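You operate a simulated robot arm through the tools that you are given. There is no shell and no other tool. Be economical: measure what you need, move in short steps, check, and stop when the job is done.

You run a simulated two-armed robot. Do the job below in one go: nothing can be reset, and whatever is moved stays where it is left.

Task
Store a viewer light setting: about 80 % and tint COOL.
Fine: hold the viewer still for each step; switch on, set, press STORE once, switch off; harm nothing.

Only the result counts: the job must be done as asked and must still hold three seconds after the hand-in. Knocking over, shifting, dropping, spilling or breaking anything else fails it.

Robot
Two 7-joint arms with two-finger parallel grippers on one trunk, on a base that drives. Base frame: it is fixed to the floor where the robot stands at the start and does not move with it; the origin is under the middle of the robot, x ahead of it, y to its left, z up. Lengths are in m, angles in rad, forces in N, time in s.
The left shoulder is at the start at [0.07, 0.134, 1.201], the right one opposite. With the tool pointing down near the work surface each hand reaches from about 0.1 to 0.62 m from the robot's upright axis, wherever it stands, measured 20 degrees to its own side. Places, roughly: purple tint knob [0.6, 0, 0.9]; red brake slide [0.5, 0.6, 0.8]; red on-off key [0.5, -0.1, 0.9]; teal store key [0.5, -0.1, 0.8]; white level knob [0.6, -0.3, 0.8]; yellow dimmer slide [0.6, 0, 0.9]; yellow mute key [0.5, -0.3, 0.8]; yellow tension knob [0.6, 0.6, 0.8]. Payload 1.57 kg a hand.
The tool frame of a hand sits at the grasp point between the pads (the TCP): z along the fingers, y along the line on which they close. The tips reach 0.03 m beyond it. The gripper opens to 0.08 m. The fingers are 0.017 m wide and 0.012 m thick; the gripper's body (0.04 by 0.082 m) begins 0.08 m behind the TCP.
Orientation is that of the tool frame in the base frame, as a unit quaternion [x, y, z, w]. With the fingers straight down and closing along the base's y, the tool's x points along the base's -x, its y along +y and its z along -z.

Tools
- The arms move only by the tool servo_tool. It takes "left_series", "right_series" or both (then of equal length, played together; a hand with none holds still); each is a list of rows, each a list of 3 entries, a list of its own where there are three numbers: the shift along the tool's x, y, z in units of 25 mm (1.0 is 25 mm), then the turn, a rotation vector about the tool's x, y, z in units of 4 degrees (1.0 is 4 degrees), then the closure, from 0 (fully open) to 1 (shut). In form: [[[dx, dy, dz], [rx, ry, rz], fingers], ...]. A call has 1 to 12 rows; each row shifts and turns the commanded pose from where the row before left it, along the tool's axes as they then stand. A call with a number of a shift or a turn outside -1 to 1 is refused whole. Rows are played at 5 a second. More than 0.05 m and 0.15 rad between two rows, or a gripper value outside its range, and nothing of the call is played. A pose out of reach is approached as far as the arm can. The call stops where the force on the tool passes 40 N (or 10 N more than at its start, if that is more) or the arm is blocked; 0.2 s more then pass. The fingers move at their own pace (about 0.153 m/s each) and stop on an object; they squeeze with about 37 N. The grip force told is the motor's: it shows also when the fingers shut on nothing. Time passes only in rows, and 0.2 s behind the last, so rows that do not move let the fingers close. The reply holds the time, the measured pose of the TCP, the force on the tool along the base axes, the opening and the grip force, in the units named above and with some noise, with the torque about the TCP (base axes, N m) and any sound that the robot's microphone picked up, and new pictures: "show" is both (left out), scene, wrist or none (wrist: the cameras of the hands that moved).
- Cameras (640 x 400 px; columns grow to the right, rows downward): "scene" is now at [0.1383, -0.0054, 1.4294]; the picture's right is [-0.07, -1.00, 0.00], its down [-0.58, 0.04, -0.82] and it looks along [0.81, -0.06, -0.58] (base axes); focal length 255 px, centre (320, 200). "left" rides on the left gripper at [0.072, 0.007, -0.122] in its tool frame; the picture's right is [-0.09, 1.00, 0.00], its down [-0.84, -0.08, -0.54] and it looks along [-0.54, -0.05, 0.84] (tool axes); focal length 238 px, centre (320, 200). "right" rides on the right gripper at [0.072, -0.007, -0.122] in its tool frame; the picture's right is [0.09, 1.00, 0.00], its down [-0.84, 0.08, -0.54] and it looks along [-0.54, 0.05, 0.84] (tool axes); focal length 238 px, centre (320, 200). There is no depth. A picture from a camera that has moved, and an enlarged one, comes with that camera's place and axes in the base frame and with its lens.
- slide_trunk(by): slides the trunk up (or, below 0, down) by that many m; the arms and the scene camera ride with it, the base frame stays. It gives what a move gives, with no picture.
- drive_base(legs): drives the robot by 1 to 6 legs, each [ahead, left, turn to the left] in m, m and rad, along the robot's own axes; the way and the turn of a leg run together, so that a leg with both is an arc; at most 1.5 m and 3.142 rad a leg. The arms and the cameras ride along, it lands a little off, and it stops where it bumps. It gives what a move gives, and a new picture of the scene camera.
- turn_head(pan, tilt): turns the head with the scene camera to pan (to the left, within 1.501 rad either way) and tilt (down, from -0.506 to 1.204), counted from straight ahead of the robot. It gives what a move gives, and a new picture of the scene camera.
- enlarge(camera, box): a new picture of the part [left, top, right, bottom] of that camera's present view, enlarged. The clock stands still meanwhile.
- job_done(): hands the job in; it is judged then, once.

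Go step by step. Nothing tells you exact positions but the pictures and the camera data: compare them with the known pose of the tool, close in by small moves and look again before you grip or let go. The budget is 120 turns and 260 pictures, counting those below and the enlarged ones. Unless the task says otherwise, let go and move clear before handing in, and close with one line.

The tools are called after "Call:" by a JSON object that holds its "op" and its "data". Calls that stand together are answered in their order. servo_tool: Moves the arms, as the interface text tells. Its arguments: {"type":"object","properties":{"left_series":{"type":"array","items":{"type":"array"}},"right_series":{"type":"array","items":{"type":"array"}},"show":{"type":"string","enum":["both","scene","wrist","none"]}},"required":[]} The other tools are called the same way: slide_trunk (by) slides the trunk up or down; drive_base (legs) drives the base; turn_head (pan, tilt) turns the head that bears the scene camera; enlarge (camera, box) takes an enlarged picture of a part of a camera's view; job_done () hands the job in.

At the start:

```text
t: 0.0
left_tcp_pos: [0.4414, 0.1313, 1.2558]
left_tool_rot: [0.0, 1.0, 0.0, 0.0]
left_force: [0.3, 0.2, 0.6]
left_wrist_torque: [-0.02, 0.01, 0.03]
left_gripper_width: 0.08
left_grasp_force: 0.0
right_tcp_pos: [0.3571, -0.2094, 1.2034]
right_tool_rot: [0.001, 1.0, 0.0, 0.0]
right_force: [1.2, -0.4, 0.0]
right_wrist_torque: [-0.01, 0.05, 0.01]
right_gripper_width: 0.0798
right_grasp_force: 0.0
trunk travel left (down, up): [-0.775, 0.165]
robot x, y, heading: [0.003, -0.0001, -0.001]
head pan, tilt: [-0.07, 0.616]
```

scene: 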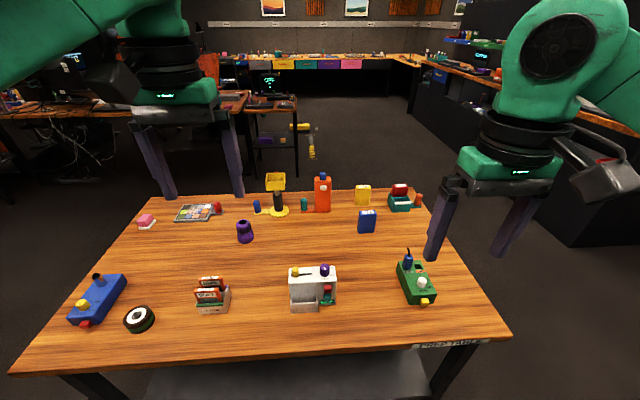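
right: 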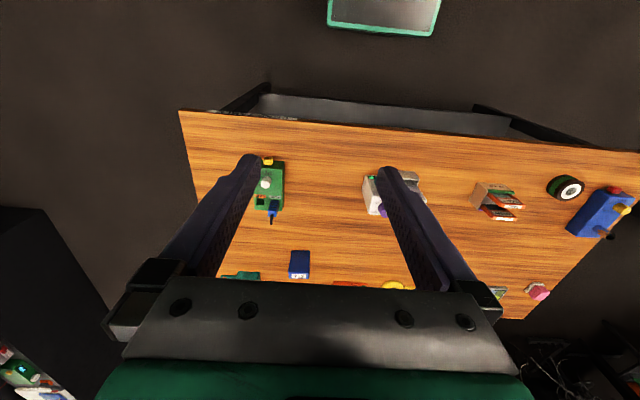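
left: 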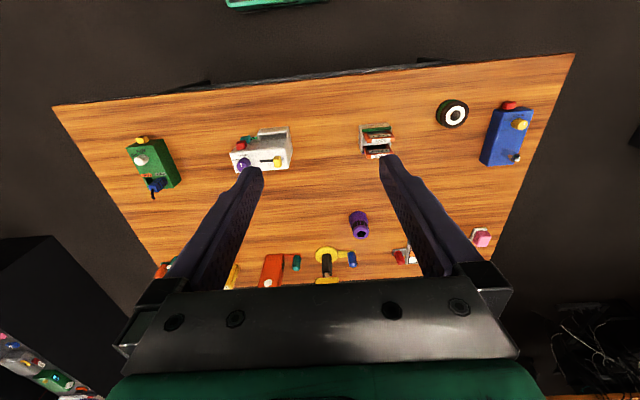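

The white box in the middle front seems to be the viewer, with a dimmer slide, tint knob, red on-off key and teal store key. I'll look at it enlarged.

Call:
{"op": "enlarge", "data": {"camera": "scene", "box": [270, 250, 360, 320]}}

Call:
{"op": "enlarge", "data": {"camera": "left", "box": [215, 115, 305, 180]}}

Call:
{"op": "enlarge", "data": {"camera": "scene", "box": [50, 160, 450, 350]}}

```text
5.71 times, centred on (315, 285) of scene
camera zoom: at [0.1383, -0.0054, 1.4294], right [-0.07, -1.0, 0.0], down [-0.58, 0.04, -0.82], along [0.81, -0.06, -0.58], focal length 1458 px, centre (349, -286)
```

zoom: 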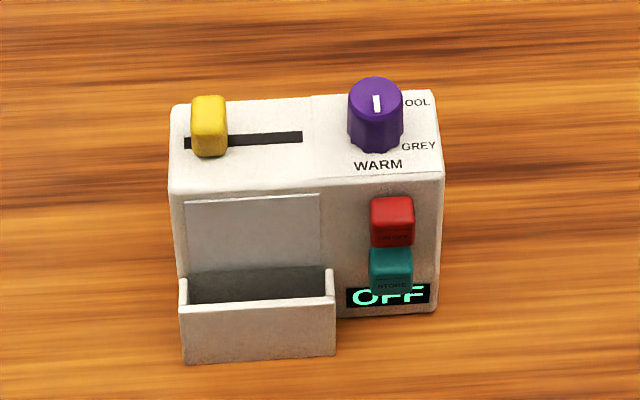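

```text
6.15 times, centred on (260, 148) of left
camera zoom: at [0.3673, 0.1373, 1.3789], right [0.09, 1.0, 0.0], down [0.84, -0.08, 0.54], along [0.54, -0.05, -0.84], focal length 1467 px, centre (689, 523)
```

zoom: 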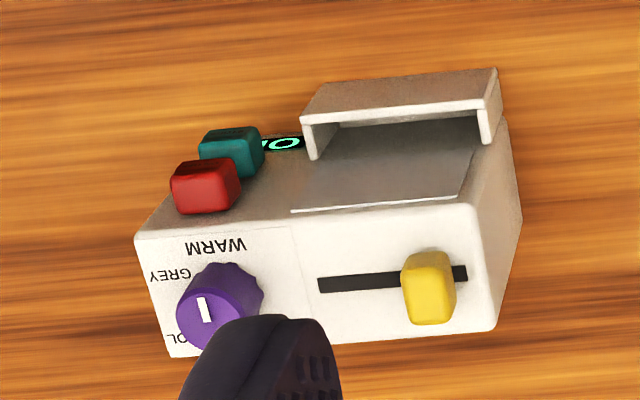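

```text
1.60 times, centred on (250, 255) of scene
camera zoom: at [0.1383, -0.0054, 1.4294], right [-0.07, -1.0, 0.0], down [-0.58, 0.04, -0.82], along [0.81, -0.06, -0.58], focal length 408 px, centre (432, 112)
```

zoom: 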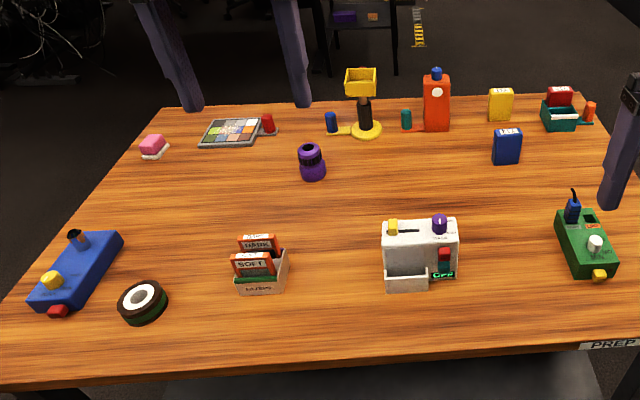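

The viewer box is about x 0.545–0.596, y −0.08…0.04, z 0.78–0.875. I still need the knob's labels, so I'll try the right camera.

Call:
{"op": "enlarge", "data": {"camera": "right", "box": [350, 160, 440, 225]}}

Call:
{"op": "servo_tool", "data": {"left_series": [[[0, 1, 0], [0, 0, 0], 0], [[0, 1, 0], [0, 0, 0], 0], [[0, 1, 0], [0, 0, 0], 0], [[0, 1, 0], [0, 0, 0], 0], [[0, 0, 0.5], [0, 0, 0], 0]], "show": "wrist"}}

```text
6.15 times, centred on (395, 192) of right
camera zoom: at [0.2857, -0.2162, 1.3248], right [-0.09, 1.0, 0.0], down [0.84, 0.08, 0.54], along [0.54, 0.05, -0.84], focal length 1467 px, centre (-142, 246)
```

zoom: 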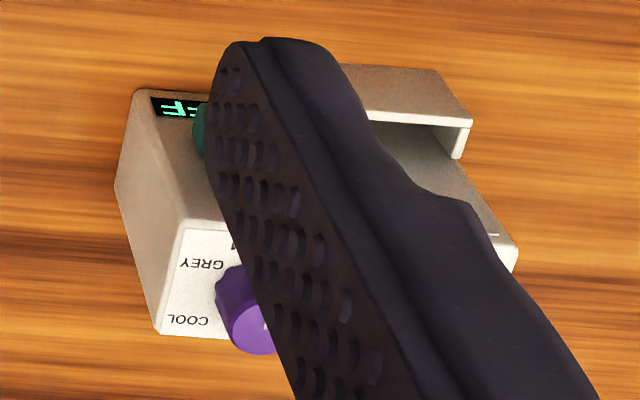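

```text
t: 1.2
left_tcp_pos: [0.4418, 0.2317, 1.2432]
left_tool_rot: [0.001, 1.0, 0.0, 0.0]
left_force: [1.1, -0.3, -0.1]
left_wrist_torque: [0.0, 0.01, 0.02]
left_gripper_width: 0.0802
left_grasp_force: 0.0
right_tcp_pos: [0.3565, -0.2105, 1.2023]
right_tool_rot: [0.0, 1.0, 0.0, 0.0]
right_force: [-0.2, 1.1, 0.0]
right_wrist_torque: [0.03, -0.01, 0.01]
right_gripper_width: 0.0799
right_grasp_force: 0.0
trunk travel left (down, up): [-0.775, 0.165]
robot x, y, heading: [0.0002, 0.003, 0.001]
head pan, tilt: [-0.07, 0.616]
camera left: at [0.3678, 0.2378, 1.3658], right [0.09, 1.0, 0.0], down [0.84, -0.08, 0.54], along [0.54, -0.05, -0.84], focal length 238 px, centre (320, 200)
```

left: 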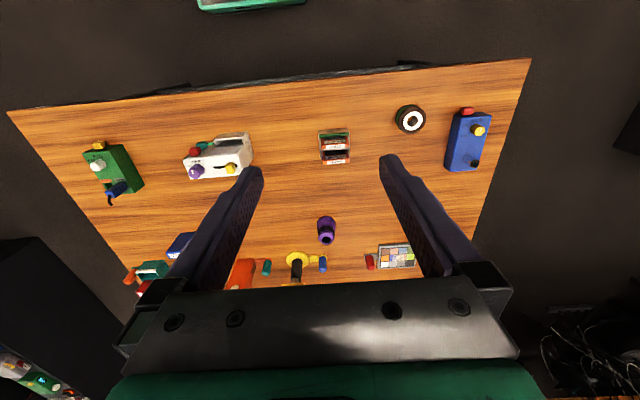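

The order around the knob seems to be WARM (front), GREY (right-front), COOL (right-back). I'll check the pointer.

Call:
{"op": "enlarge", "data": {"camera": "left", "box": [178, 145, 223, 185]}}

Call:
{"op": "enlarge", "data": {"camera": "scene", "box": [312, 258, 342, 278]}}

```text
10.00 times, centred on (200, 165) of left
camera zoom: at [0.3678, 0.2378, 1.3658], right [0.09, 1.0, 0.0], down [0.84, -0.08, 0.54], along [0.54, -0.05, -0.84], focal length 2384 px, centre (1515, 550)
```

zoom: 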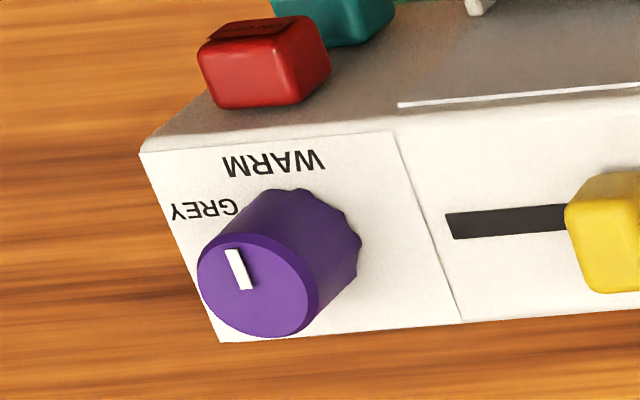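

```text
16.00 times, centred on (327, 268) of scene
camera zoom: at [0.1388, -0.0052, 1.4293], right [-0.07, -1.0, 0.0], down [-0.58, 0.04, -0.82], along [0.81, -0.06, -0.58], focal length 4083 px, centre (208, -888)
```

zoom: 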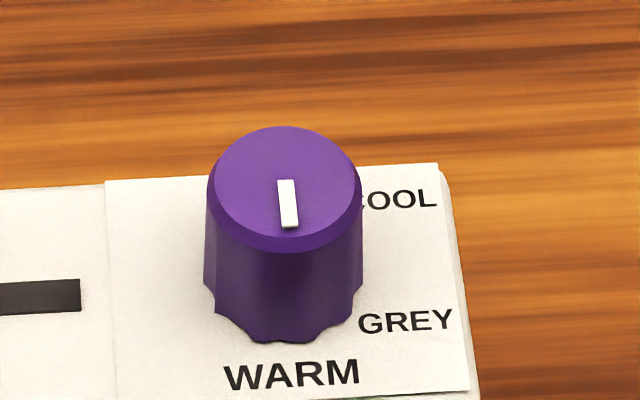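

The pointer is at WARM, so COOL is about 120° counter-clockwise seen from above. I'll bring the left hand in as the holder, gripping the left end of the box front to back and tilted in from the upper left, and reorient it first.

Call:
{"op": "servo_tool", "data": {"left_series": [[[-1, 0, 0], [0, 0, 0], 0], [[-1, 0, 0], [0, 0, 0], 0], [[-1, 0, 0], [0, 0, 0], 0], [[-1, 0, 0], [0, 0, 0], 0], [[-1, 0, 0], [0, 0, 0], 0], [[0, 0, 0], [0, 0, -1], 0], [[0, 0, 0], [0, 0, -1], 0], [[0, 0, 0], [0, 0, -1], 0], [[0, 0, 0], [0, 0, -1], 0], [[0, 0, 0], [0, 0, -1], 0], [[0, 0, 0], [0, 0, -1], 0], [[0, 0, 0], [0, 0, -1], 0]], "show": "none"}}

Call:
{"op": "servo_tool", "data": {"left_series": [[[0, 0, 0.2], [0, 0, -1], 0], [[0, 0, 0.2], [0, 0, -1], 0], [[0, 0, 0.2], [0, 0, -1], 0], [[0, 0, 0.2], [0, 0, -1], 0], [[0, 0, 0.2], [0, 0, -1], 0], [[0, 0, 0.2], [0, 0, -1], 0], [[0, 0, 0.2], [0, 0, -1], 0], [[0, 0, 0.2], [0, 0, -1], 0], [[0, 0, 0.2], [0, 0, -1], 0], [[0, 0, 0.2], [0, 0, -1], 0], [[0, 0, 0.2], [0, 0, -1], 0], [[0, 0, 0.2], [0, 0, -1], 0]], "show": "none"}}

Call:
{"op": "servo_tool", "data": {"left_series": [[[0, 0, 0], [0, 0, -1], 0], [[0, 0, 0], [0, 0, -1], 0], [[0, 0, 0], [0, 0, -1], 0], [[0, 0, 0], [0, 0, -0.5], 0], [[0, 0, 0], [0, 1, 0], 0], [[0, 0, 0], [0, 1, 0], 0], [[0, 0, 0], [0, 1, 0], 0], [[0, 0, 0], [0, 1, 0], 0], [[0, 0, 0], [0, 1, 0], 0], [[0, 0, 0], [0, 1, 0], 0], [[0, 0, 0], [0, 1, 0], 0], [[0, 0, 0], [0, 1, 0], 0]], "show": "scene"}}

```text
t: 3.8
left_tcp_pos: [0.5535, 0.2264, 1.2499]
left_tool_rot: [-0.243, 0.97, 0.0, 0.0]
left_force: [-0.6, 0.4, -0.4]
left_wrist_torque: [0.0, 0.01, 0.02]
left_gripper_width: 0.08
left_grasp_force: 0.1
left hand out of reach, approached as far as the arm can: row 5, 10
right_tcp_pos: [0.3557, -0.2095, 1.203]
right_tool_rot: [-0.001, 1.0, 0.0, 0.0]
right_force: [-0.4, -0.1, -0.6]
right_wrist_torque: [0.02, -0.03, -0.01]
right_gripper_width: 0.0801
right_grasp_force: 0.0
trunk travel left (down, up): [-0.775, 0.165]
robot x, y, heading: [-0.0006, 0.0024, -0.004]
head pan, tilt: [-0.07, 0.616]
```

```text
t: 6.4
left_tcp_pos: [0.5521, 0.2258, 1.1906]
left_tool_rot: [-0.616, 0.788, 0.0, 0.001]
left_force: [0.3, -0.7, 0.0]
left_wrist_torque: [-0.01, -0.01, -0.01]
left_gripper_width: 0.0797
left_grasp_force: 0.0
right_tcp_pos: [0.357, -0.2092, 1.2026]
right_tool_rot: [-0.001, 1.0, 0.0, 0.0]
right_force: [-1.3, -0.4, 0.4]
right_wrist_torque: [0.03, -0.01, -0.03]
right_gripper_width: 0.0803
right_grasp_force: 0.0
trunk travel left (down, up): [-0.775, 0.165]
robot x, y, heading: [0.0011, -0.0017, 0.0]
head pan, tilt: [-0.07, 0.616]
```

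```text
t: 9.0
left_tcp_pos: [0.5519, 0.2264, 1.1903]
left_tool_rot: [0.68, -0.679, 0.196, 0.196]
left_force: [0.4, 0.9, 0.3]
left_wrist_torque: [0.0, -0.03, 0.02]
left_gripper_width: 0.0803
left_grasp_force: 0.0
right_tcp_pos: [0.3566, -0.2097, 1.2025]
right_tool_rot: [0.001, 1.0, 0.0, 0.0]
right_force: [0.2, -0.2, -0.5]
right_wrist_torque: [-0.03, -0.02, 0.03]
right_gripper_width: 0.08
right_grasp_force: 0.2
trunk travel left (down, up): [-0.775, 0.165]
robot x, y, heading: [-0.0009, -0.0021, 0.003]
head pan, tilt: [-0.07, 0.616]
camera scene: at [0.1385, -0.0048, 1.4294], right [-0.07, -1.0, 0.0], down [-0.58, 0.04, -0.82], along [0.81, -0.06, -0.58], focal length 255 px, centre (320, 200)
```

scene: 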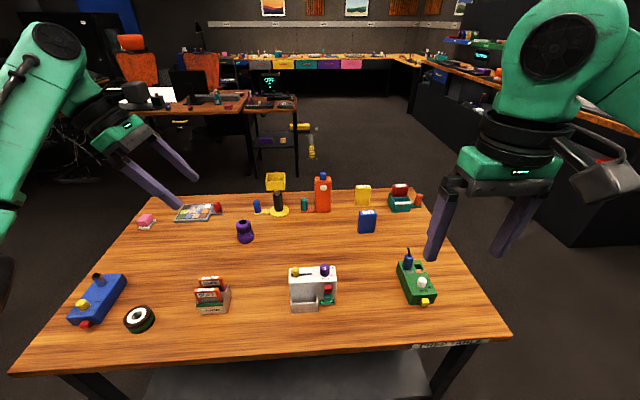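

The orientation works. Next I finish the tilt and descend to the pre-grasp.

Call:
{"op": "servo_tool", "data": {"left_series": [[[0, 0, 0], [0, 1, 0], 0], [[0, 0, 0], [0, 1, 0], 0], [[0, 0, 0], [0, 1, 0], 0], [[0, 0, 0], [0, 1, 0], 0], [[0, 0, 0], [0, 0.5, 0], 0], [[-0.536, -0.076, 0.967], [0, 0, 0], 0], [[-0.536, -0.076, 0.967], [0, 0, 0], 0], [[-0.536, -0.076, 0.967], [0, 0, 0], 0], [[-0.536, -0.076, 0.967], [0, 0, 0], 0], [[-0.536, -0.076, 0.967], [0, 0, 0], 0], [[-0.536, -0.076, 0.967], [0, 0, 0], 0], [[-0.536, -0.076, 0.967], [0, 0, 0], 0]], "show": "both"}}

```text
t: 11.6
left_tcp_pos: [0.5663, 0.1551, 1.0082]
left_tool_rot: [0.641, -0.641, 0.298, 0.298]
left_force: [0.2, -0.6, 0.5]
left_wrist_torque: [0.02, -0.01, 0.01]
left_gripper_width: 0.08
left_grasp_force: 0.1
right_tcp_pos: [0.356, -0.2102, 1.2035]
right_tool_rot: [0.0, 1.0, 0.0, 0.001]
right_force: [0.2, 0.3, -0.3]
right_wrist_torque: [-0.01, 0.0, -0.02]
right_gripper_width: 0.0799
right_grasp_force: 0.1
trunk travel left (down, up): [-0.775, 0.165]
robot x, y, heading: [0.0011, 0.0003, -0.002]
head pan, tilt: [-0.07, 0.616]
camera scene: at [0.1389, -0.0056, 1.4293], right [-0.07, -1.0, 0.0], down [-0.58, 0.04, -0.82], along [0.81, -0.06, -0.58], focal length 255 px, centre (320, 200)
camera left: at [0.5586, 0.2025, 1.1419], right [-1.0, 0.06, -0.07], down [0.08, 0.95, -0.29], along [0.05, -0.3, -0.95], focal length 238 px, centre (320, 200)
```

scene: 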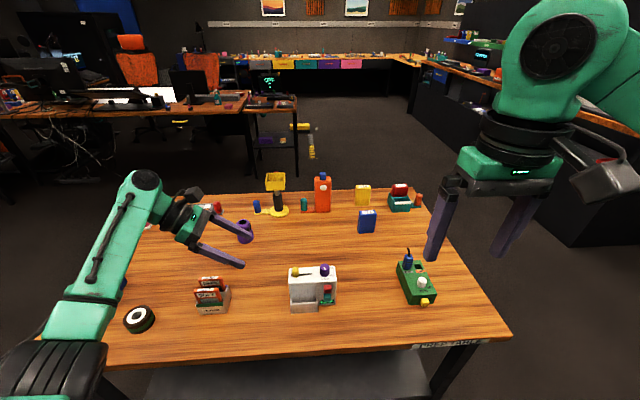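
left: 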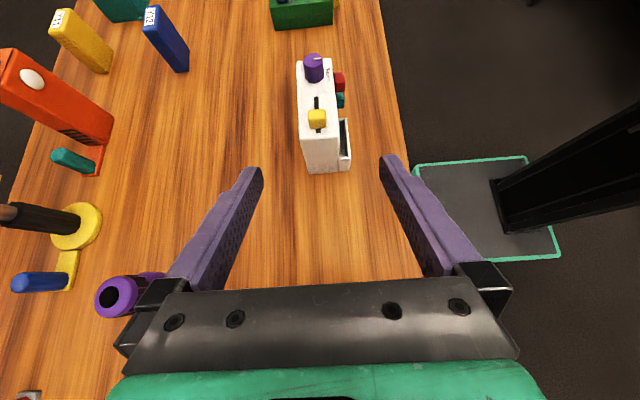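

The camera confirms the gripper is in line with the box (centre x≈0.568, left end y≈0.035). I'll approach to 5 cm short and look.

Call:
{"op": "servo_tool", "data": {"left_series": [[[-0.21, -0.012, 0.95], [0, 0, 0], 0], [[-0.21, -0.012, 0.95], [0, 0, 0], 0], [[-0.21, -0.012, 0.95], [0, 0, 0], 0], [[-0.21, -0.012, 0.95], [0, 0, 0], 0], [[-0.21, -0.012, 0.95], [0, 0, 0], 0], [[-0.21, -0.012, 0.95], [0, 0, 0], 0]], "show": "both"}}

Call:
{"op": "enlarge", "data": {"camera": "scene", "box": [190, 220, 350, 320]}}

```text
t: 13.0
left_tcp_pos: [0.5687, 0.0682, 0.892]
left_tool_rot: [-0.641, 0.641, -0.298, -0.298]
left_force: [1.4, 0.0, 0.7]
left_wrist_torque: [0.02, 0.01, -0.03]
left_gripper_width: 0.0799
left_grasp_force: 0.1
right_tcp_pos: [0.3565, -0.2104, 1.2018]
right_tool_rot: [0.0, 1.0, 0.001, 0.0]
right_force: [-0.2, 0.5, -0.1]
right_wrist_torque: [0.04, -0.02, 0.02]
right_gripper_width: 0.08
right_grasp_force: 0.1
trunk travel left (down, up): [-0.775, 0.165]
robot x, y, heading: [0.0013, 0.0009, -0.001]
head pan, tilt: [-0.07, 0.616]
camera scene: at [0.1387, -0.006, 1.4293], right [-0.07, -1.0, 0.0], down [-0.58, 0.04, -0.82], along [0.81, -0.06, -0.58], focal length 255 px, centre (320, 200)
camera left: at [0.5598, 0.1147, 1.0269], right [-1.0, 0.06, -0.07], down [0.08, 0.95, -0.29], along [0.05, -0.3, -0.95], focal length 238 px, centre (320, 200)
```

scene: 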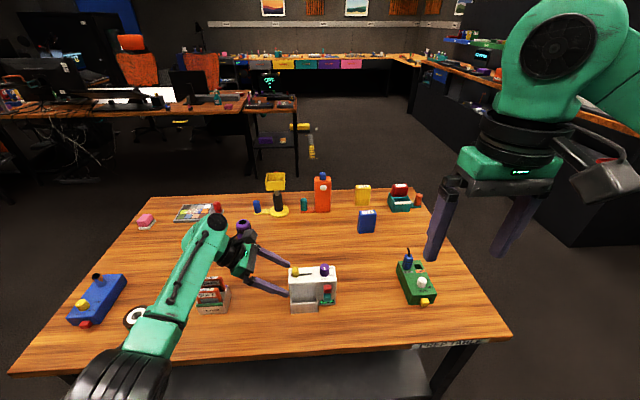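
left: 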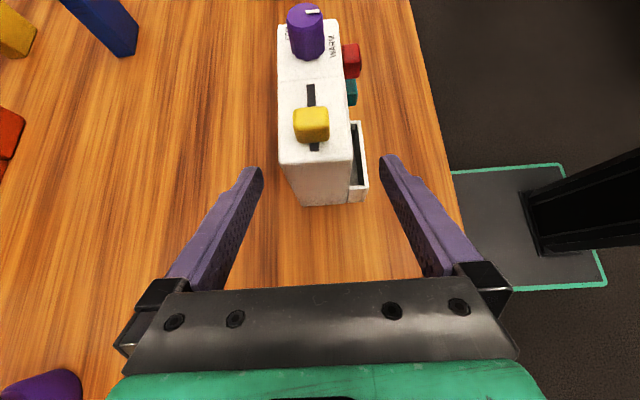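

```text
4.00 times, centred on (270, 270) of scene
camera zoom: at [0.1387, -0.006, 1.4293], right [-0.07, -1.0, 0.0], down [-0.58, 0.04, -0.82], along [0.81, -0.06, -0.58], focal length 1021 px, centre (520, -80)
```

zoom: 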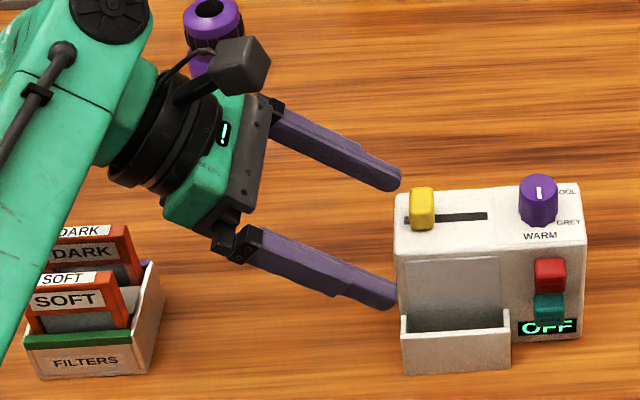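

The gripper is centred on the box within a millimetre or so (box centre x≈0.569). I'll move in the last 5 cm with the fingers open.

Call:
{"op": "servo_tool", "data": {"left_series": [[[0, 0, 0.68], [0, 0, 0], 0], [[0, 0, 0.68], [0, 0, 0], 0], [[0, 0, 0.68], [0, 0, 0], 0]], "show": "wrist"}}

Call:
{"op": "enlarge", "data": {"camera": "scene", "box": [230, 235, 350, 315]}}

```text
t: 13.8
left_tcp_pos: [0.5681, 0.0288, 0.8604]
left_tool_rot: [-0.64, 0.641, -0.299, -0.3]
left_force: [-0.1, 0.1, 0.1]
left_wrist_torque: [0.03, -0.01, 0.0]
left_gripper_width: 0.0799
left_grasp_force: 0.1
right_tcp_pos: [0.356, -0.2103, 1.2021]
right_tool_rot: [0.0, 1.0, 0.0, -0.001]
right_force: [-0.3, 0.1, -0.1]
right_wrist_torque: [0.0, -0.02, -0.02]
right_gripper_width: 0.0799
right_grasp_force: 0.1
trunk travel left (down, up): [-0.775, 0.165]
robot x, y, heading: [-0.0027, -0.0015, -0.003]
head pan, tilt: [-0.07, 0.616]
camera left: at [0.5597, 0.0758, 0.9937], right [-1.0, 0.06, -0.07], down [0.08, 0.95, -0.29], along [0.05, -0.3, -0.95], focal length 238 px, centre (320, 200)
```

left: 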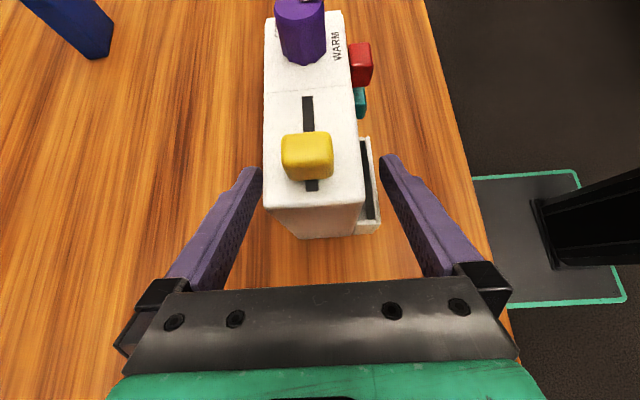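

```text
5.00 times, centred on (290, 275) of scene
camera zoom: at [0.1386, -0.0058, 1.4293], right [-0.07, -1.0, 0.0], down [-0.58, 0.04, -0.82], along [0.81, -0.06, -0.58], focal length 1276 px, centre (470, -175)
```

zoom: 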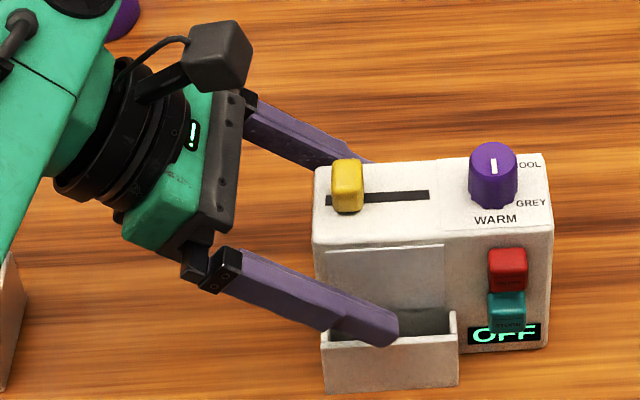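

The tips are clear of the tray rim (~0.813) and aligned, so I'll close the left hand gently.

Call:
{"op": "servo_tool", "data": {"left_series": [[[0, 0, 0], [0, 0, 0], 0.15], [[0, 0, 0], [0, 0, 0], 0.28], [[0, 0, 0], [0, 0, 0], 0.33], [[0, 0, 0], [0, 0, 0], 0.37], [[0, 0, 0], [0, 0, 0], 0.42], [[0, 0, 0], [0, 0, 0], 0.5], [[0, 0, 0], [0, 0, 0], 0.6]], "show": "wrist"}}

Call:
{"op": "enlarge", "data": {"camera": "scene", "box": [230, 235, 350, 315]}}

```text
t: 15.4
left_tcp_pos: [0.5683, 0.0281, 0.8597]
left_tool_rot: [0.641, -0.64, 0.299, 0.299]
left_force: [0.7, 0.3, 0.7]
left_wrist_torque: [-0.09, -0.1, 0.04]
left_gripper_width: 0.0498
left_grasp_force: 37.3
right_tcp_pos: [0.3566, -0.2102, 1.2014]
right_tool_rot: [0.0, 1.0, -0.001, 0.0]
right_force: [0.0, -0.9, 0.3]
right_wrist_torque: [-0.03, -0.04, -0.02]
right_gripper_width: 0.0799
right_grasp_force: 0.1
trunk travel left (down, up): [-0.775, 0.165]
robot x, y, heading: [0.0008, -0.0005, 0.005]
head pan, tilt: [-0.07, 0.616]
camera left: at [0.5597, 0.0762, 0.9939], right [-1.0, 0.06, -0.07], down [0.08, 0.95, -0.29], along [0.05, -0.3, -0.95], focal length 238 px, centre (320, 200)
```

left: 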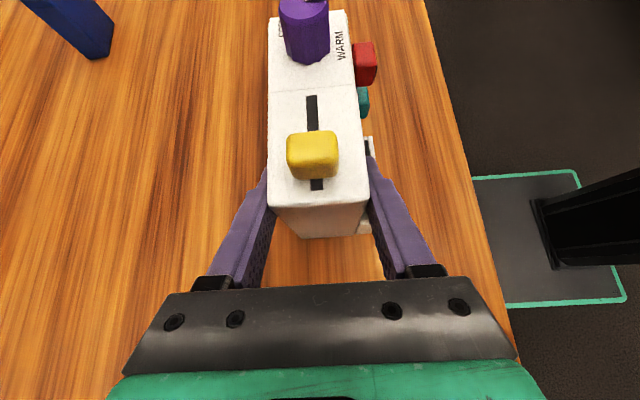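

```text
5.00 times, centred on (290, 275) of scene
camera zoom: at [0.1384, -0.0054, 1.4294], right [-0.07, -1.0, 0.0], down [-0.58, 0.04, -0.82], along [0.81, -0.06, -0.58], focal length 1276 px, centre (470, -175)
```

zoom: 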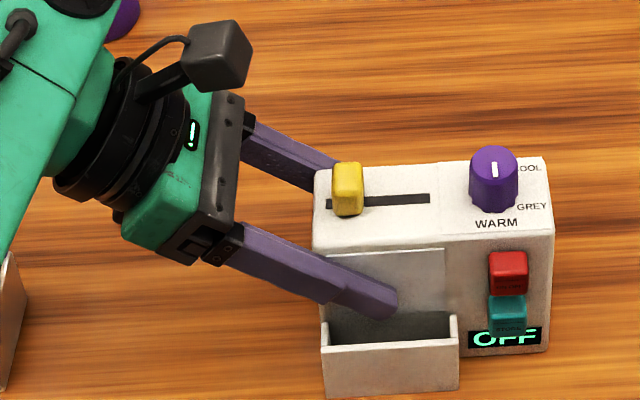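

The viewer is held at 37 N with an opening of 0.050 m. Triangulation puts the box top at z≈0.885, the red key at about (0.525, −0.055, 0.862) and STORE at z≈0.826. I'll bring the right hand in closed, tilted forward to press.

Call:
{"op": "servo_tool", "data": {"right_series": [[[-0.475, 0.3, 1], [0, 0, 0], 1], [[-0.475, 0.3, 1], [0, 0, 0], 1], [[-0.475, 0.3, 1], [0, 0, 0], 1], [[-0.475, 0.3, 1], [0, 0, 0], 1], [[-0.475, 0.3, 1], [0, 0, 0], 1], [[-0.475, 0.3, 1], [0, 0, 0], 1], [[-0.475, 0.3, 1], [0, -1, 0], 1], [[0, 0, 0], [0, -1, 0], 1], [[0, 0, 0], [0, -1, 0], 1], [[0, 0, 0], [0, -1, 0], 1], [[0, 0, 0], [0, -1, 0], 1], [[0, 0, 0], [0, -1, 0], 1]], "show": "none"}}

Call:
{"op": "servo_tool", "data": {"right_series": [[[0, 0, 0], [0, -1, 0], 1], [[0, 0, 0], [0, -1, 0], 1], [[0, 0, 0], [0, -1, 0], 1], [[0, 0, 0], [0, -1, 0], 1], [[0, 0, 0], [0, -1, 0], 1], [[0, 0, 0], [0, -1, 0], 1], [[0, 0, 0], [0, -0.5, 0], 1]], "show": "both"}}

```text
t: 18.0
left_tcp_pos: [0.5672, 0.0298, 0.8608]
left_tool_rot: [-0.64, 0.641, -0.299, -0.299]
left_force: [0.7, 0.1, 0.3]
left_wrist_torque: [-0.18, -0.09, 0.01]
left_gripper_width: 0.0495
left_grasp_force: 37.3
right_tcp_pos: [0.4397, -0.157, 1.0278]
right_tool_rot: [0.001, 0.978, 0.0, 0.209]
right_force: [0.2, -0.1, -1.0]
right_wrist_torque: [0.01, 0.0, 0.0]
right_gripper_width: 0.0
right_grasp_force: 21.0
trunk travel left (down, up): [-0.775, 0.165]
robot x, y, heading: [-0.0003, -0.0003, -0.001]
head pan, tilt: [-0.07, 0.616]
```

```text
t: 19.6
left_tcp_pos: [0.5677, 0.0286, 0.8603]
left_tool_rot: [-0.641, 0.641, -0.298, -0.299]
left_force: [-1.2, -0.2, -0.1]
left_wrist_torque: [-0.03, -0.04, -0.01]
left_gripper_width: 0.0494
left_grasp_force: 36.7
right_tcp_pos: [0.4407, -0.1577, 1.0281]
right_tool_rot: [0.0, 0.906, 0.0, 0.423]
right_force: [-0.2, 0.0, 0.2]
right_wrist_torque: [0.04, -0.01, -0.04]
right_gripper_width: 0.0002
right_grasp_force: 21.1
trunk travel left (down, up): [-0.775, 0.165]
robot x, y, heading: [0.0005, -0.0018, 0.001]
head pan, tilt: [-0.07, 0.616]
camera scene: at [0.1382, -0.0054, 1.4294], right [-0.07, -1.0, 0.0], down [-0.58, 0.04, -0.82], along [0.81, -0.06, -0.58], focal length 255 px, centre (320, 200)
camera right: at [0.3013, -0.1634, 1.0508], right [-0.06, 1.0, -0.07], down [0.12, 0.08, 0.99], along [0.99, 0.05, -0.13], focal length 238 px, centre (320, 200)
```

scene: 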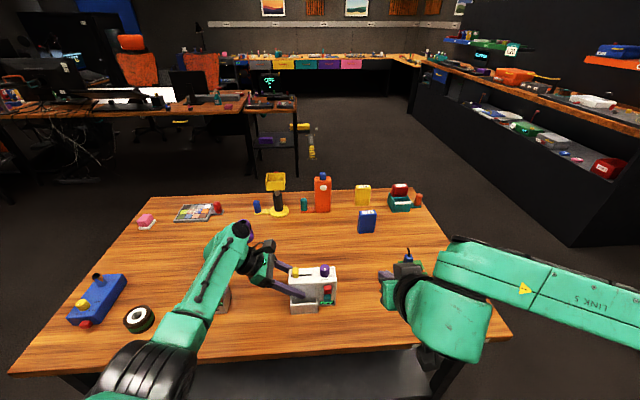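
right: 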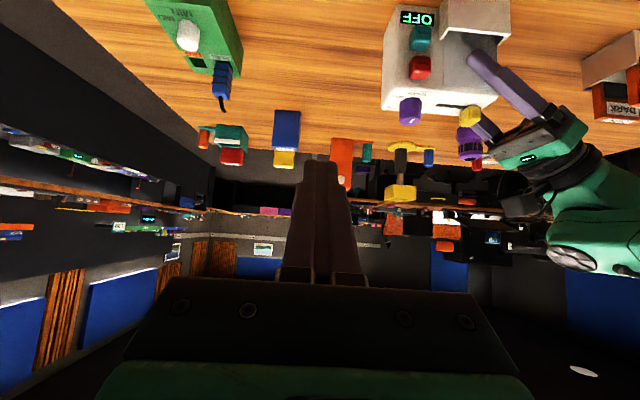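

The right hand is tilted 40° below horizontal. I'll move it in front of the red key, about 3 cm short.

Call:
{"op": "servo_tool", "data": {"right_series": [[[0.83, 0.82, 0.916], [0, 0, 0], 1], [[0.83, 0.82, 0.916], [0, 0, 0], 1], [[0.83, 0.82, 0.916], [0, 0, 0], 1], [[0.83, 0.82, 0.916], [0, 0, 0], 1], [[0.83, 0.82, 0.916], [0, 0, 0], 1]], "show": "both"}}

Call:
{"op": "enlarge", "data": {"camera": "scene", "box": [270, 245, 390, 325]}}

Call:
{"op": "enlarge", "data": {"camera": "left", "box": [250, 0, 490, 150]}}

```text
t: 20.8
left_tcp_pos: [0.5685, 0.0294, 0.8617]
left_tool_rot: [0.641, -0.64, 0.299, 0.299]
left_force: [1.0, 0.3, 1.1]
left_wrist_torque: [0.13, 0.04, -0.02]
left_gripper_width: 0.0496
left_grasp_force: 36.7
right_tcp_pos: [0.4602, -0.0542, 0.8735]
right_tool_rot: [0.001, 0.906, -0.001, 0.424]
right_force: [0.0, 0.2, 0.1]
right_wrist_torque: [-0.03, -0.03, 0.0]
right_gripper_width: 0.0
right_grasp_force: 21.5
trunk travel left (down, up): [-0.775, 0.165]
robot x, y, heading: [-0.0007, -0.0029, -0.0]
head pan, tilt: [-0.07, 0.616]
camera scene: at [0.1386, -0.0042, 1.4294], right [-0.07, -1.0, 0.0], down [-0.58, 0.04, -0.82], along [0.81, -0.06, -0.58], focal length 255 px, centre (320, 200)
camera right: at [0.3214, -0.0592, 0.8982], right [-0.06, 1.0, -0.07], down [0.12, 0.08, 0.99], along [0.99, 0.05, -0.13], focal length 238 px, centre (320, 200)
```

scene: 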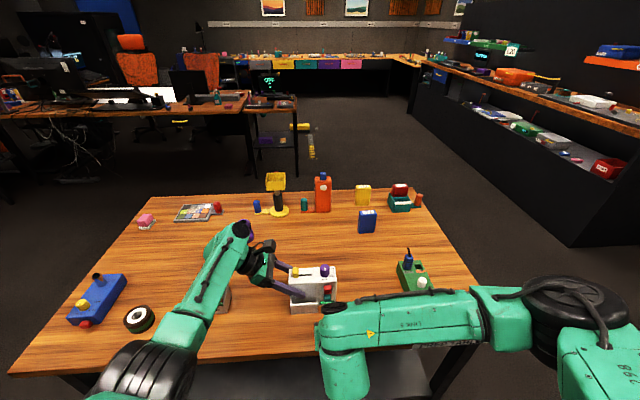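
right: 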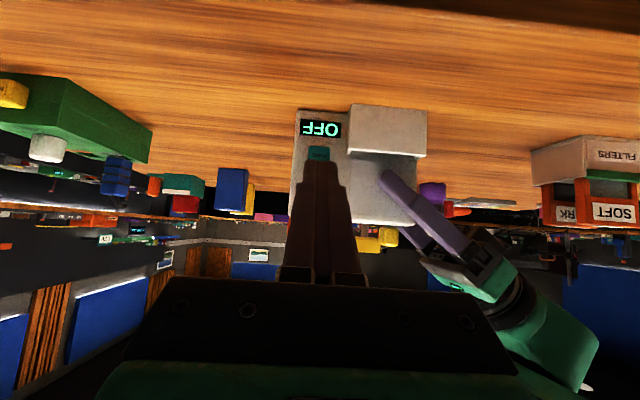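

```text
5.00 times, centred on (330, 285) of scene
camera zoom: at [0.1386, -0.0042, 1.4294], right [-0.07, -1.0, 0.0], down [-0.58, 0.04, -0.82], along [0.81, -0.06, -0.58], focal length 1276 px, centre (270, -225)
```

zoom: 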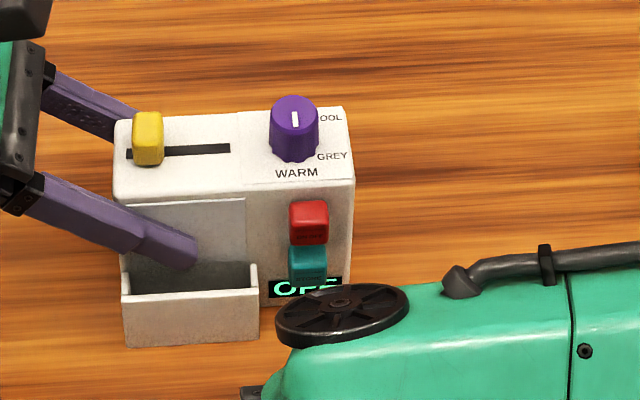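

```text
2.67 times, centred on (370, 75) of left
camera zoom: at [0.5599, 0.0769, 0.9939], right [-1.0, 0.06, -0.07], down [0.08, 0.95, -0.29], along [0.05, -0.3, -0.95], focal length 636 px, centre (187, 533)
```

zoom: 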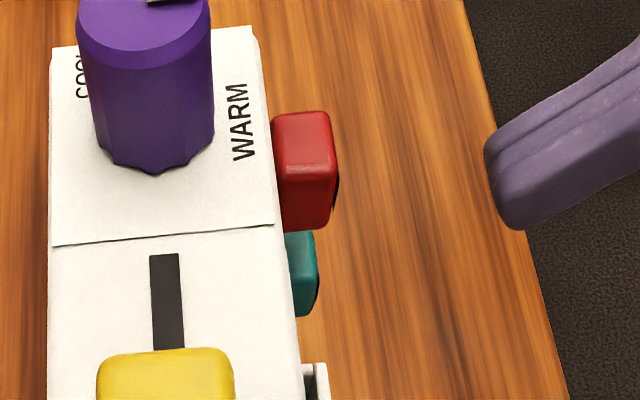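

The left camera shows the tip in line with the red key, with the face at x≈0.522 and the tip at ≈0.487. I'll close most of the gap and then creep.

Call:
{"op": "servo_tool", "data": {"right_series": [[[-0.334, 0, 0.398], [0, 0, 0], 1], [[-0.334, 0, 0.398], [0, 0, 0], 1]], "show": "none"}}

Call:
{"op": "enlarge", "data": {"camera": "left", "box": [250, 0, 490, 150]}}

```text
t: 21.4
left_tcp_pos: [0.5679, 0.0283, 0.8599]
left_tool_rot: [0.641, -0.641, 0.299, 0.299]
left_force: [0.0, -0.6, -0.5]
left_wrist_torque: [-0.07, 0.0, -0.06]
left_gripper_width: 0.0498
left_grasp_force: 37.1
right_tcp_pos: [0.4864, -0.0548, 0.8752]
right_tool_rot: [0.001, 0.906, -0.001, 0.423]
right_force: [-0.3, 1.2, 0.6]
right_wrist_torque: [-0.03, 0.0, 0.03]
right_gripper_width: 0.0
right_grasp_force: 21.6
trunk travel left (down, up): [-0.775, 0.165]
robot x, y, heading: [0.0005, 0.0001, 0.002]
head pan, tilt: [-0.07, 0.616]
```

```text
2.67 times, centred on (370, 75) of left
camera zoom: at [0.5595, 0.0762, 0.9939], right [-1.0, 0.06, -0.07], down [0.08, 0.95, -0.29], along [0.05, -0.3, -0.95], focal length 636 px, centre (187, 533)
```

zoom: 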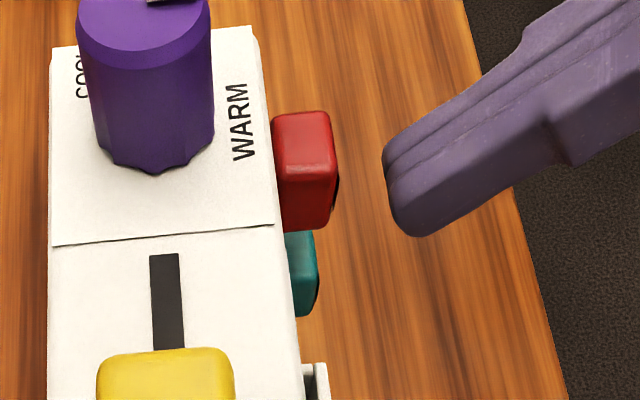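

About 12 mm remain. I'll shift slightly to −y and advance in small steps.

Call:
{"op": "servo_tool", "data": {"right_series": [[[-0.128, -0.06, 0.153], [0, 0, 0], 1], [[-0.128, -0.06, 0.153], [0, 0, 0], 1], [[-0.039, 0, 0.046], [0, 0, 0], 1], [[-0.039, 0, 0.046], [0, 0, 0], 1]], "show": "none"}}

Call:
{"op": "enlarge", "data": {"camera": "left", "box": [250, 0, 490, 150]}}

Call:
{"op": "enlarge", "data": {"camera": "scene", "box": [270, 245, 390, 325]}}

```text
t: 22.4
left_tcp_pos: [0.5679, 0.0289, 0.8606]
left_tool_rot: [-0.641, 0.641, -0.298, -0.299]
left_force: [1.2, 0.3, -0.3]
left_wrist_torque: [-0.05, 0.06, 0.01]
left_gripper_width: 0.0498
left_grasp_force: 36.9
right_tcp_pos: [0.4993, -0.0582, 0.8743]
right_tool_rot: [0.0, 0.906, 0.0, 0.422]
right_force: [-1.4, -0.6, -1.1]
right_wrist_torque: [0.0, 0.02, -0.02]
right_gripper_width: 0.0
right_grasp_force: 21.3
trunk travel left (down, up): [-0.775, 0.165]
robot x, y, heading: [0.0016, -0.0008, -0.002]
head pan, tilt: [-0.07, 0.616]
```

```text
2.67 times, centred on (370, 75) of left
camera zoom: at [0.5596, 0.0763, 0.9939], right [-1.0, 0.06, -0.07], down [0.08, 0.95, -0.29], along [0.05, -0.3, -0.95], focal length 636 px, centre (187, 533)
```

zoom: 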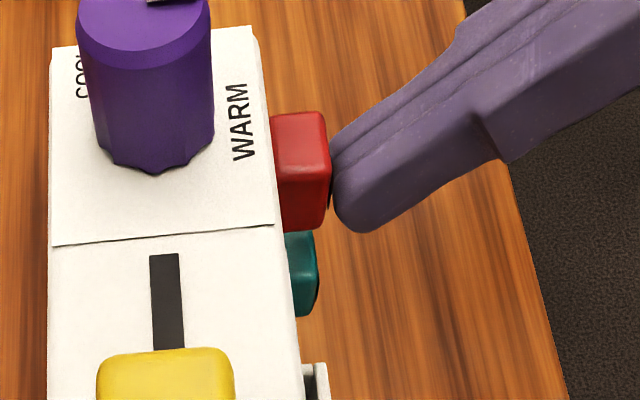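

```text
5.00 times, centred on (330, 285) of scene
camera zoom: at [0.1383, -0.0054, 1.4294], right [-0.07, -1.0, 0.0], down [-0.58, 0.04, -0.82], along [0.81, -0.06, -0.58], focal length 1276 px, centre (270, -225)
```

zoom: 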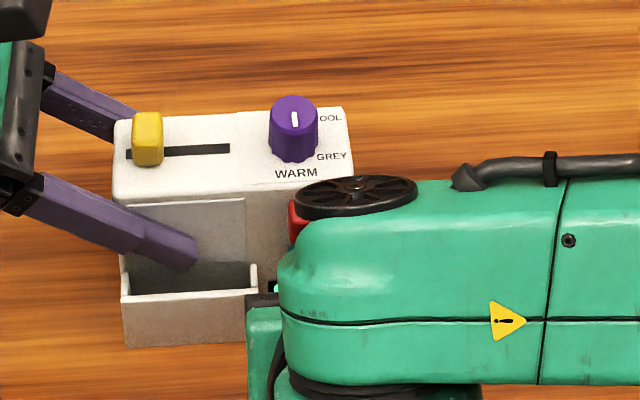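

The tip is touching and the key has moved a little. I'll press on millimetre by millimetre.

Call:
{"op": "servo_tool", "data": {"right_series": [[[-0.026, 0, 0.031], [0, 0, 0], 1], [[-0.026, 0, 0.031], [0, 0, 0], 1]], "show": "none"}}

Call:
{"op": "enlarge", "data": {"camera": "left", "box": [250, 0, 490, 150]}}

Call:
{"op": "enlarge", "data": {"camera": "right", "box": [260, 60, 460, 260]}}

```text
t: 23.0
left_tcp_pos: [0.5682, 0.0289, 0.8602]
left_tool_rot: [0.641, -0.64, 0.299, 0.298]
left_force: [1.9, 0.0, -0.6]
left_wrist_torque: [-0.11, 0.06, 0.14]
left_gripper_width: 0.0495
left_grasp_force: 36.9
right_tcp_pos: [0.5016, -0.0586, 0.8741]
right_tool_rot: [0.001, 0.906, 0.0, 0.422]
right_force: [-1.7, -0.4, 1.1]
right_wrist_torque: [-0.02, 0.07, -0.03]
right_gripper_width: 0.0
right_grasp_force: 21.2
trunk travel left (down, up): [-0.775, 0.165]
robot x, y, heading: [0.0024, -0.0015, 0.005]
head pan, tilt: [-0.07, 0.616]
heard: click
```

```text
2.67 times, centred on (370, 75) of left
camera zoom: at [0.5597, 0.0763, 0.9939], right [-1.0, 0.06, -0.07], down [0.08, 0.95, -0.29], along [0.05, -0.3, -0.95], focal length 636 px, centre (187, 533)
```

zoom: 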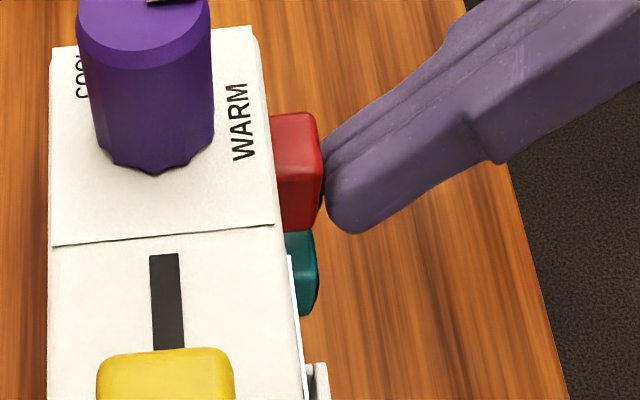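

```text
2.00 times, centred on (360, 160) of right
camera zoom: at [0.3633, -0.0638, 0.8983], right [-0.06, 1.0, -0.07], down [0.12, 0.08, 0.99], along [0.99, 0.05, -0.13], focal length 477 px, centre (240, 280)
```

zoom: 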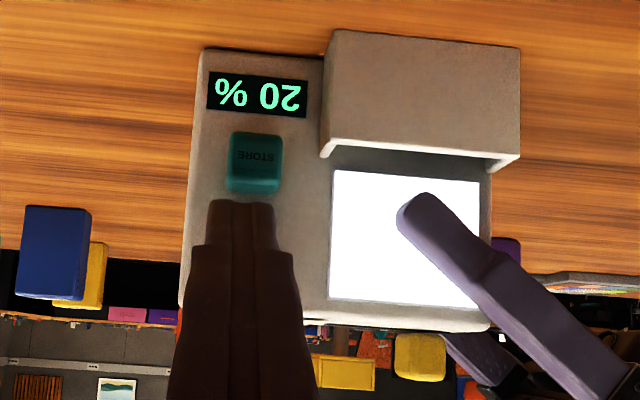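

The switch clicked, the screen is lit and the display reads 20 %. I'll back off and move the right hand, half open, to above and in front of the yellow slide cap (top at about 0.566, 0.026, 0.908).

Call:
{"op": "servo_tool", "data": {"right_series": [[[0.535, 0, -0.6375], [0, 0, 0], 1], [[0.535, 0, -0.6375], [0, 0, 0], 1], [[-0.868, 0, -0.729], [0, 0, 0], 1], [[-0.868, 0, -0.729], [0, 0, 0], 1], [[-0.868, 0, -0.729], [0, 0, 0], 1], [[-0.245, 0.846, 0.198], [0, 0, 0], 0.5], [[-0.245, 0.846, 0.198], [0, 0, 0], 0.5], [[-0.245, 0.846, 0.198], [0, 0, 0], 0.5], [[-0.245, 0.846, 0.198], [0, 0, 0], 0.5]], "show": "both"}}

Call:
{"op": "enlarge", "data": {"camera": "left", "box": [240, 0, 480, 200]}}

```text
t: 25.0
left_tcp_pos: [0.5675, 0.0292, 0.8608]
left_tool_rot: [0.64, -0.64, 0.299, 0.3]
left_force: [0.8, -0.3, 0.8]
left_wrist_torque: [0.17, 0.03, -0.04]
left_gripper_width: 0.0494
left_grasp_force: 36.7
right_tcp_pos: [0.4921, 0.0258, 0.9667]
right_tool_rot: [0.0, 0.906, 0.0, 0.423]
right_force: [-0.6, 0.2, 0.7]
right_wrist_torque: [0.0, 0.0, -0.02]
right_gripper_width: 0.04
right_grasp_force: 0.1
trunk travel left (down, up): [-0.775, 0.165]
robot x, y, heading: [-0.0028, -0.0008, 0.002]
head pan, tilt: [-0.07, 0.616]
camera scene: at [0.1384, -0.0045, 1.4294], right [-0.07, -1.0, 0.0], down [-0.58, 0.04, -0.82], along [0.81, -0.06, -0.58], focal length 255 px, centre (320, 200)
camera right: at [0.3534, 0.02, 0.9903], right [-0.06, 1.0, -0.07], down [0.12, 0.08, 0.99], along [0.99, 0.05, -0.13], focal length 238 px, centre (320, 200)
```

scene: 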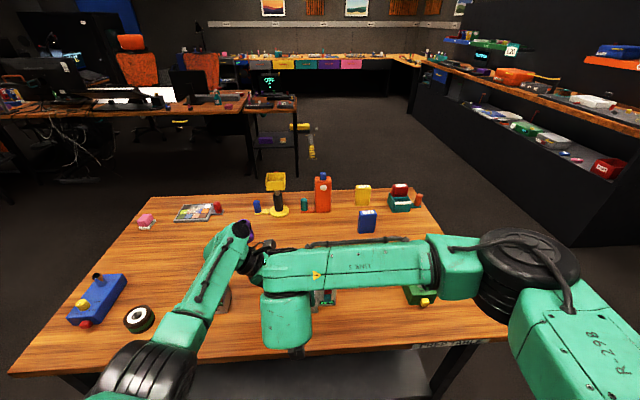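
right: 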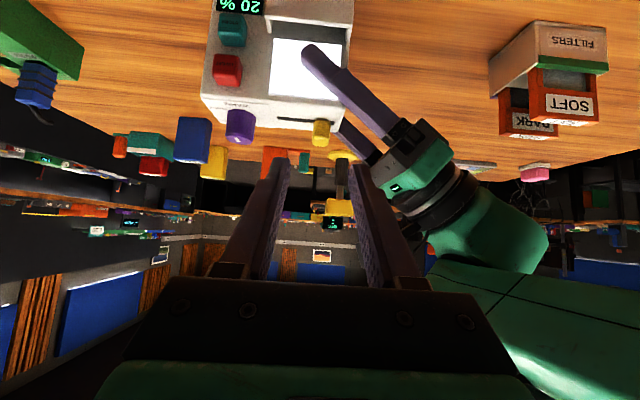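

```text
2.00 times, centred on (360, 100) of left
camera zoom: at [0.5597, 0.0768, 0.9939], right [-1.0, 0.06, -0.07], down [0.08, 0.95, -0.29], along [0.05, -0.3, -0.95], focal length 477 px, centre (240, 400)
```

zoom: 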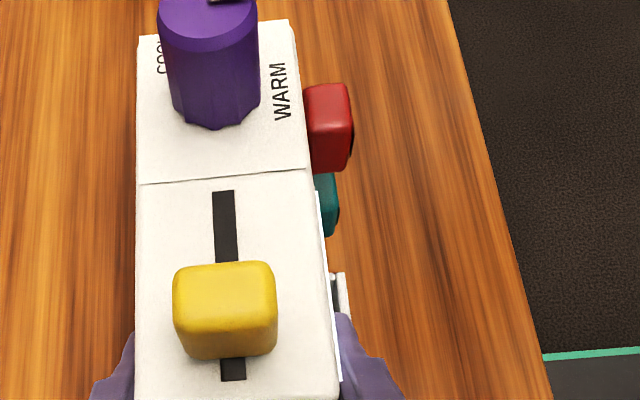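

The cap is centred between the right fingertips. I'll advance 6 cm along the approach and check.

Call:
{"op": "servo_tool", "data": {"right_series": [[[0, 0, 0.8], [0, 0, 0], 0.5], [[0, 0, 0.8], [0, 0, 0], 0.5], [[0, 0, 0.8], [0, 0, 0], 0.5]], "show": "wrist"}}

Call:
{"op": "enlarge", "data": {"camera": "left", "box": [240, 50, 480, 200]}}

```text
t: 25.8
left_tcp_pos: [0.5675, 0.0275, 0.8606]
left_tool_rot: [-0.641, 0.641, -0.298, -0.299]
left_force: [0.0, 0.6, -0.7]
left_wrist_torque: [-0.04, -0.04, -0.07]
left_gripper_width: 0.0494
left_grasp_force: 37.1
right_tcp_pos: [0.5396, 0.0254, 0.9271]
right_tool_rot: [0.001, 0.906, 0.0, 0.422]
right_force: [-0.7, 0.2, 0.4]
right_wrist_torque: [-0.02, -0.03, -0.03]
right_gripper_width: 0.0401
right_grasp_force: 0.1
trunk travel left (down, up): [-0.775, 0.165]
robot x, y, heading: [-0.0001, 0.0009, -0.001]
head pan, tilt: [-0.07, 0.616]
camera right: at [0.4006, 0.02, 0.9504], right [-0.06, 1.0, -0.07], down [0.12, 0.08, 0.99], along [0.99, 0.05, -0.13], focal length 238 px, centre (320, 200)
```

right: 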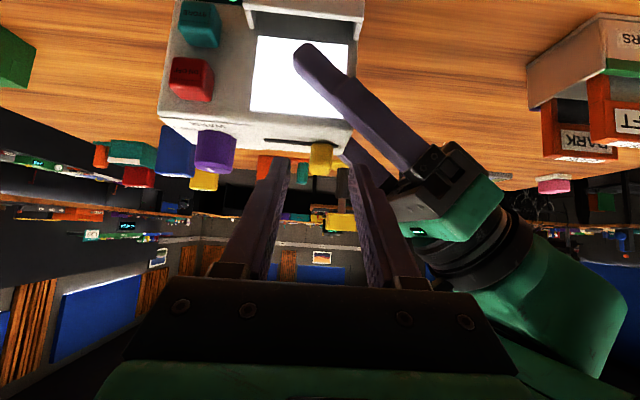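

```text
2.67 times, centred on (360, 125) of left
camera zoom: at [0.5596, 0.0763, 0.9939], right [-1.0, 0.06, -0.07], down [0.08, 0.95, -0.29], along [0.05, -0.3, -0.95], focal length 636 px, centre (213, 400)
```

zoom: 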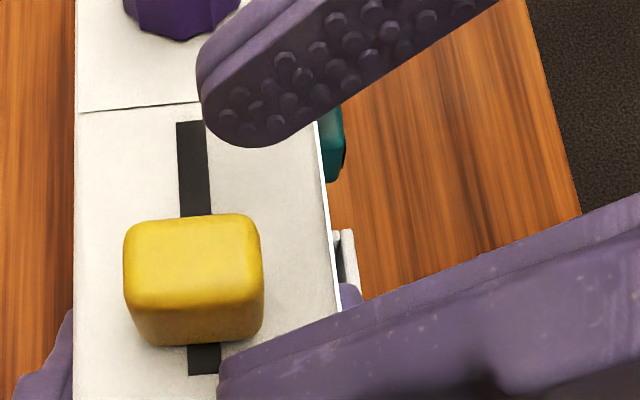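

Both fingers straddle the cap. I'll advance the last 17 mm and close.

Call:
{"op": "servo_tool", "data": {"right_series": [[[0, 0, 0.35], [0, 0, 0], 0.5], [[0, 0, 0.34], [0, 0, 0], 0.5], [[0, 0, 0], [0, 0, 0], 0.65], [[0, 0, 0], [0, 0, 0], 0.75], [[0, 0, 0], [0, 0, 0], 0.82], [[0, 0, 0], [0, 0, 0], 0.82]], "show": "wrist"}}

Call:
{"op": "enlarge", "data": {"camera": "left", "box": [240, 50, 480, 200]}}

```text
t: 27.2
left_tcp_pos: [0.5671, 0.0288, 0.8608]
left_tool_rot: [0.641, -0.641, 0.299, 0.298]
left_force: [-0.2, 0.0, 0.9]
left_wrist_torque: [0.06, -0.02, -0.01]
left_gripper_width: 0.0496
left_grasp_force: 37.2
right_tcp_pos: [0.5521, 0.0261, 0.916]
right_tool_rot: [0.0, 0.906, 0.0, 0.423]
right_force: [0.6, 0.5, -0.2]
right_wrist_torque: [-0.02, 0.02, 0.01]
right_gripper_width: 0.0155
right_grasp_force: 0.6
trunk travel left (down, up): [-0.775, 0.165]
robot x, y, heading: [0.0009, -0.0011, 0.006]
head pan, tilt: [-0.07, 0.616]
camera right: at [0.4133, 0.02, 0.9396], right [-0.06, 1.0, -0.07], down [0.12, 0.08, 0.99], along [0.99, 0.05, -0.13], focal length 238 px, centre (320, 200)
```

right: 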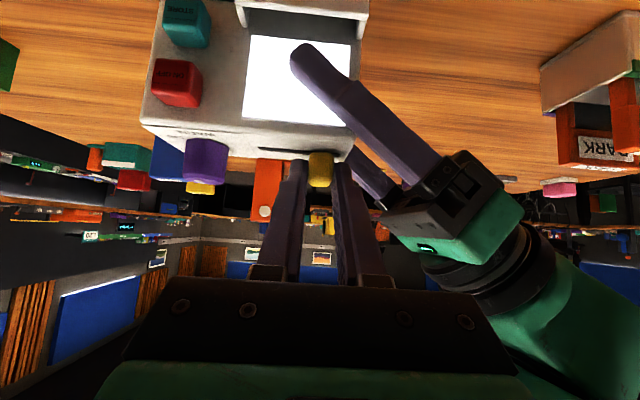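

```text
2.67 times, centred on (360, 125) of left
camera zoom: at [0.5596, 0.0763, 0.9939], right [-1.0, 0.06, -0.07], down [0.08, 0.95, -0.29], along [0.05, -0.3, -0.95], focal length 636 px, centre (213, 400)
```

zoom: 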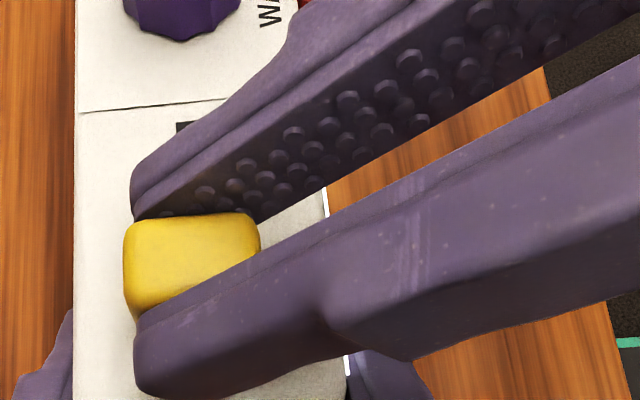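

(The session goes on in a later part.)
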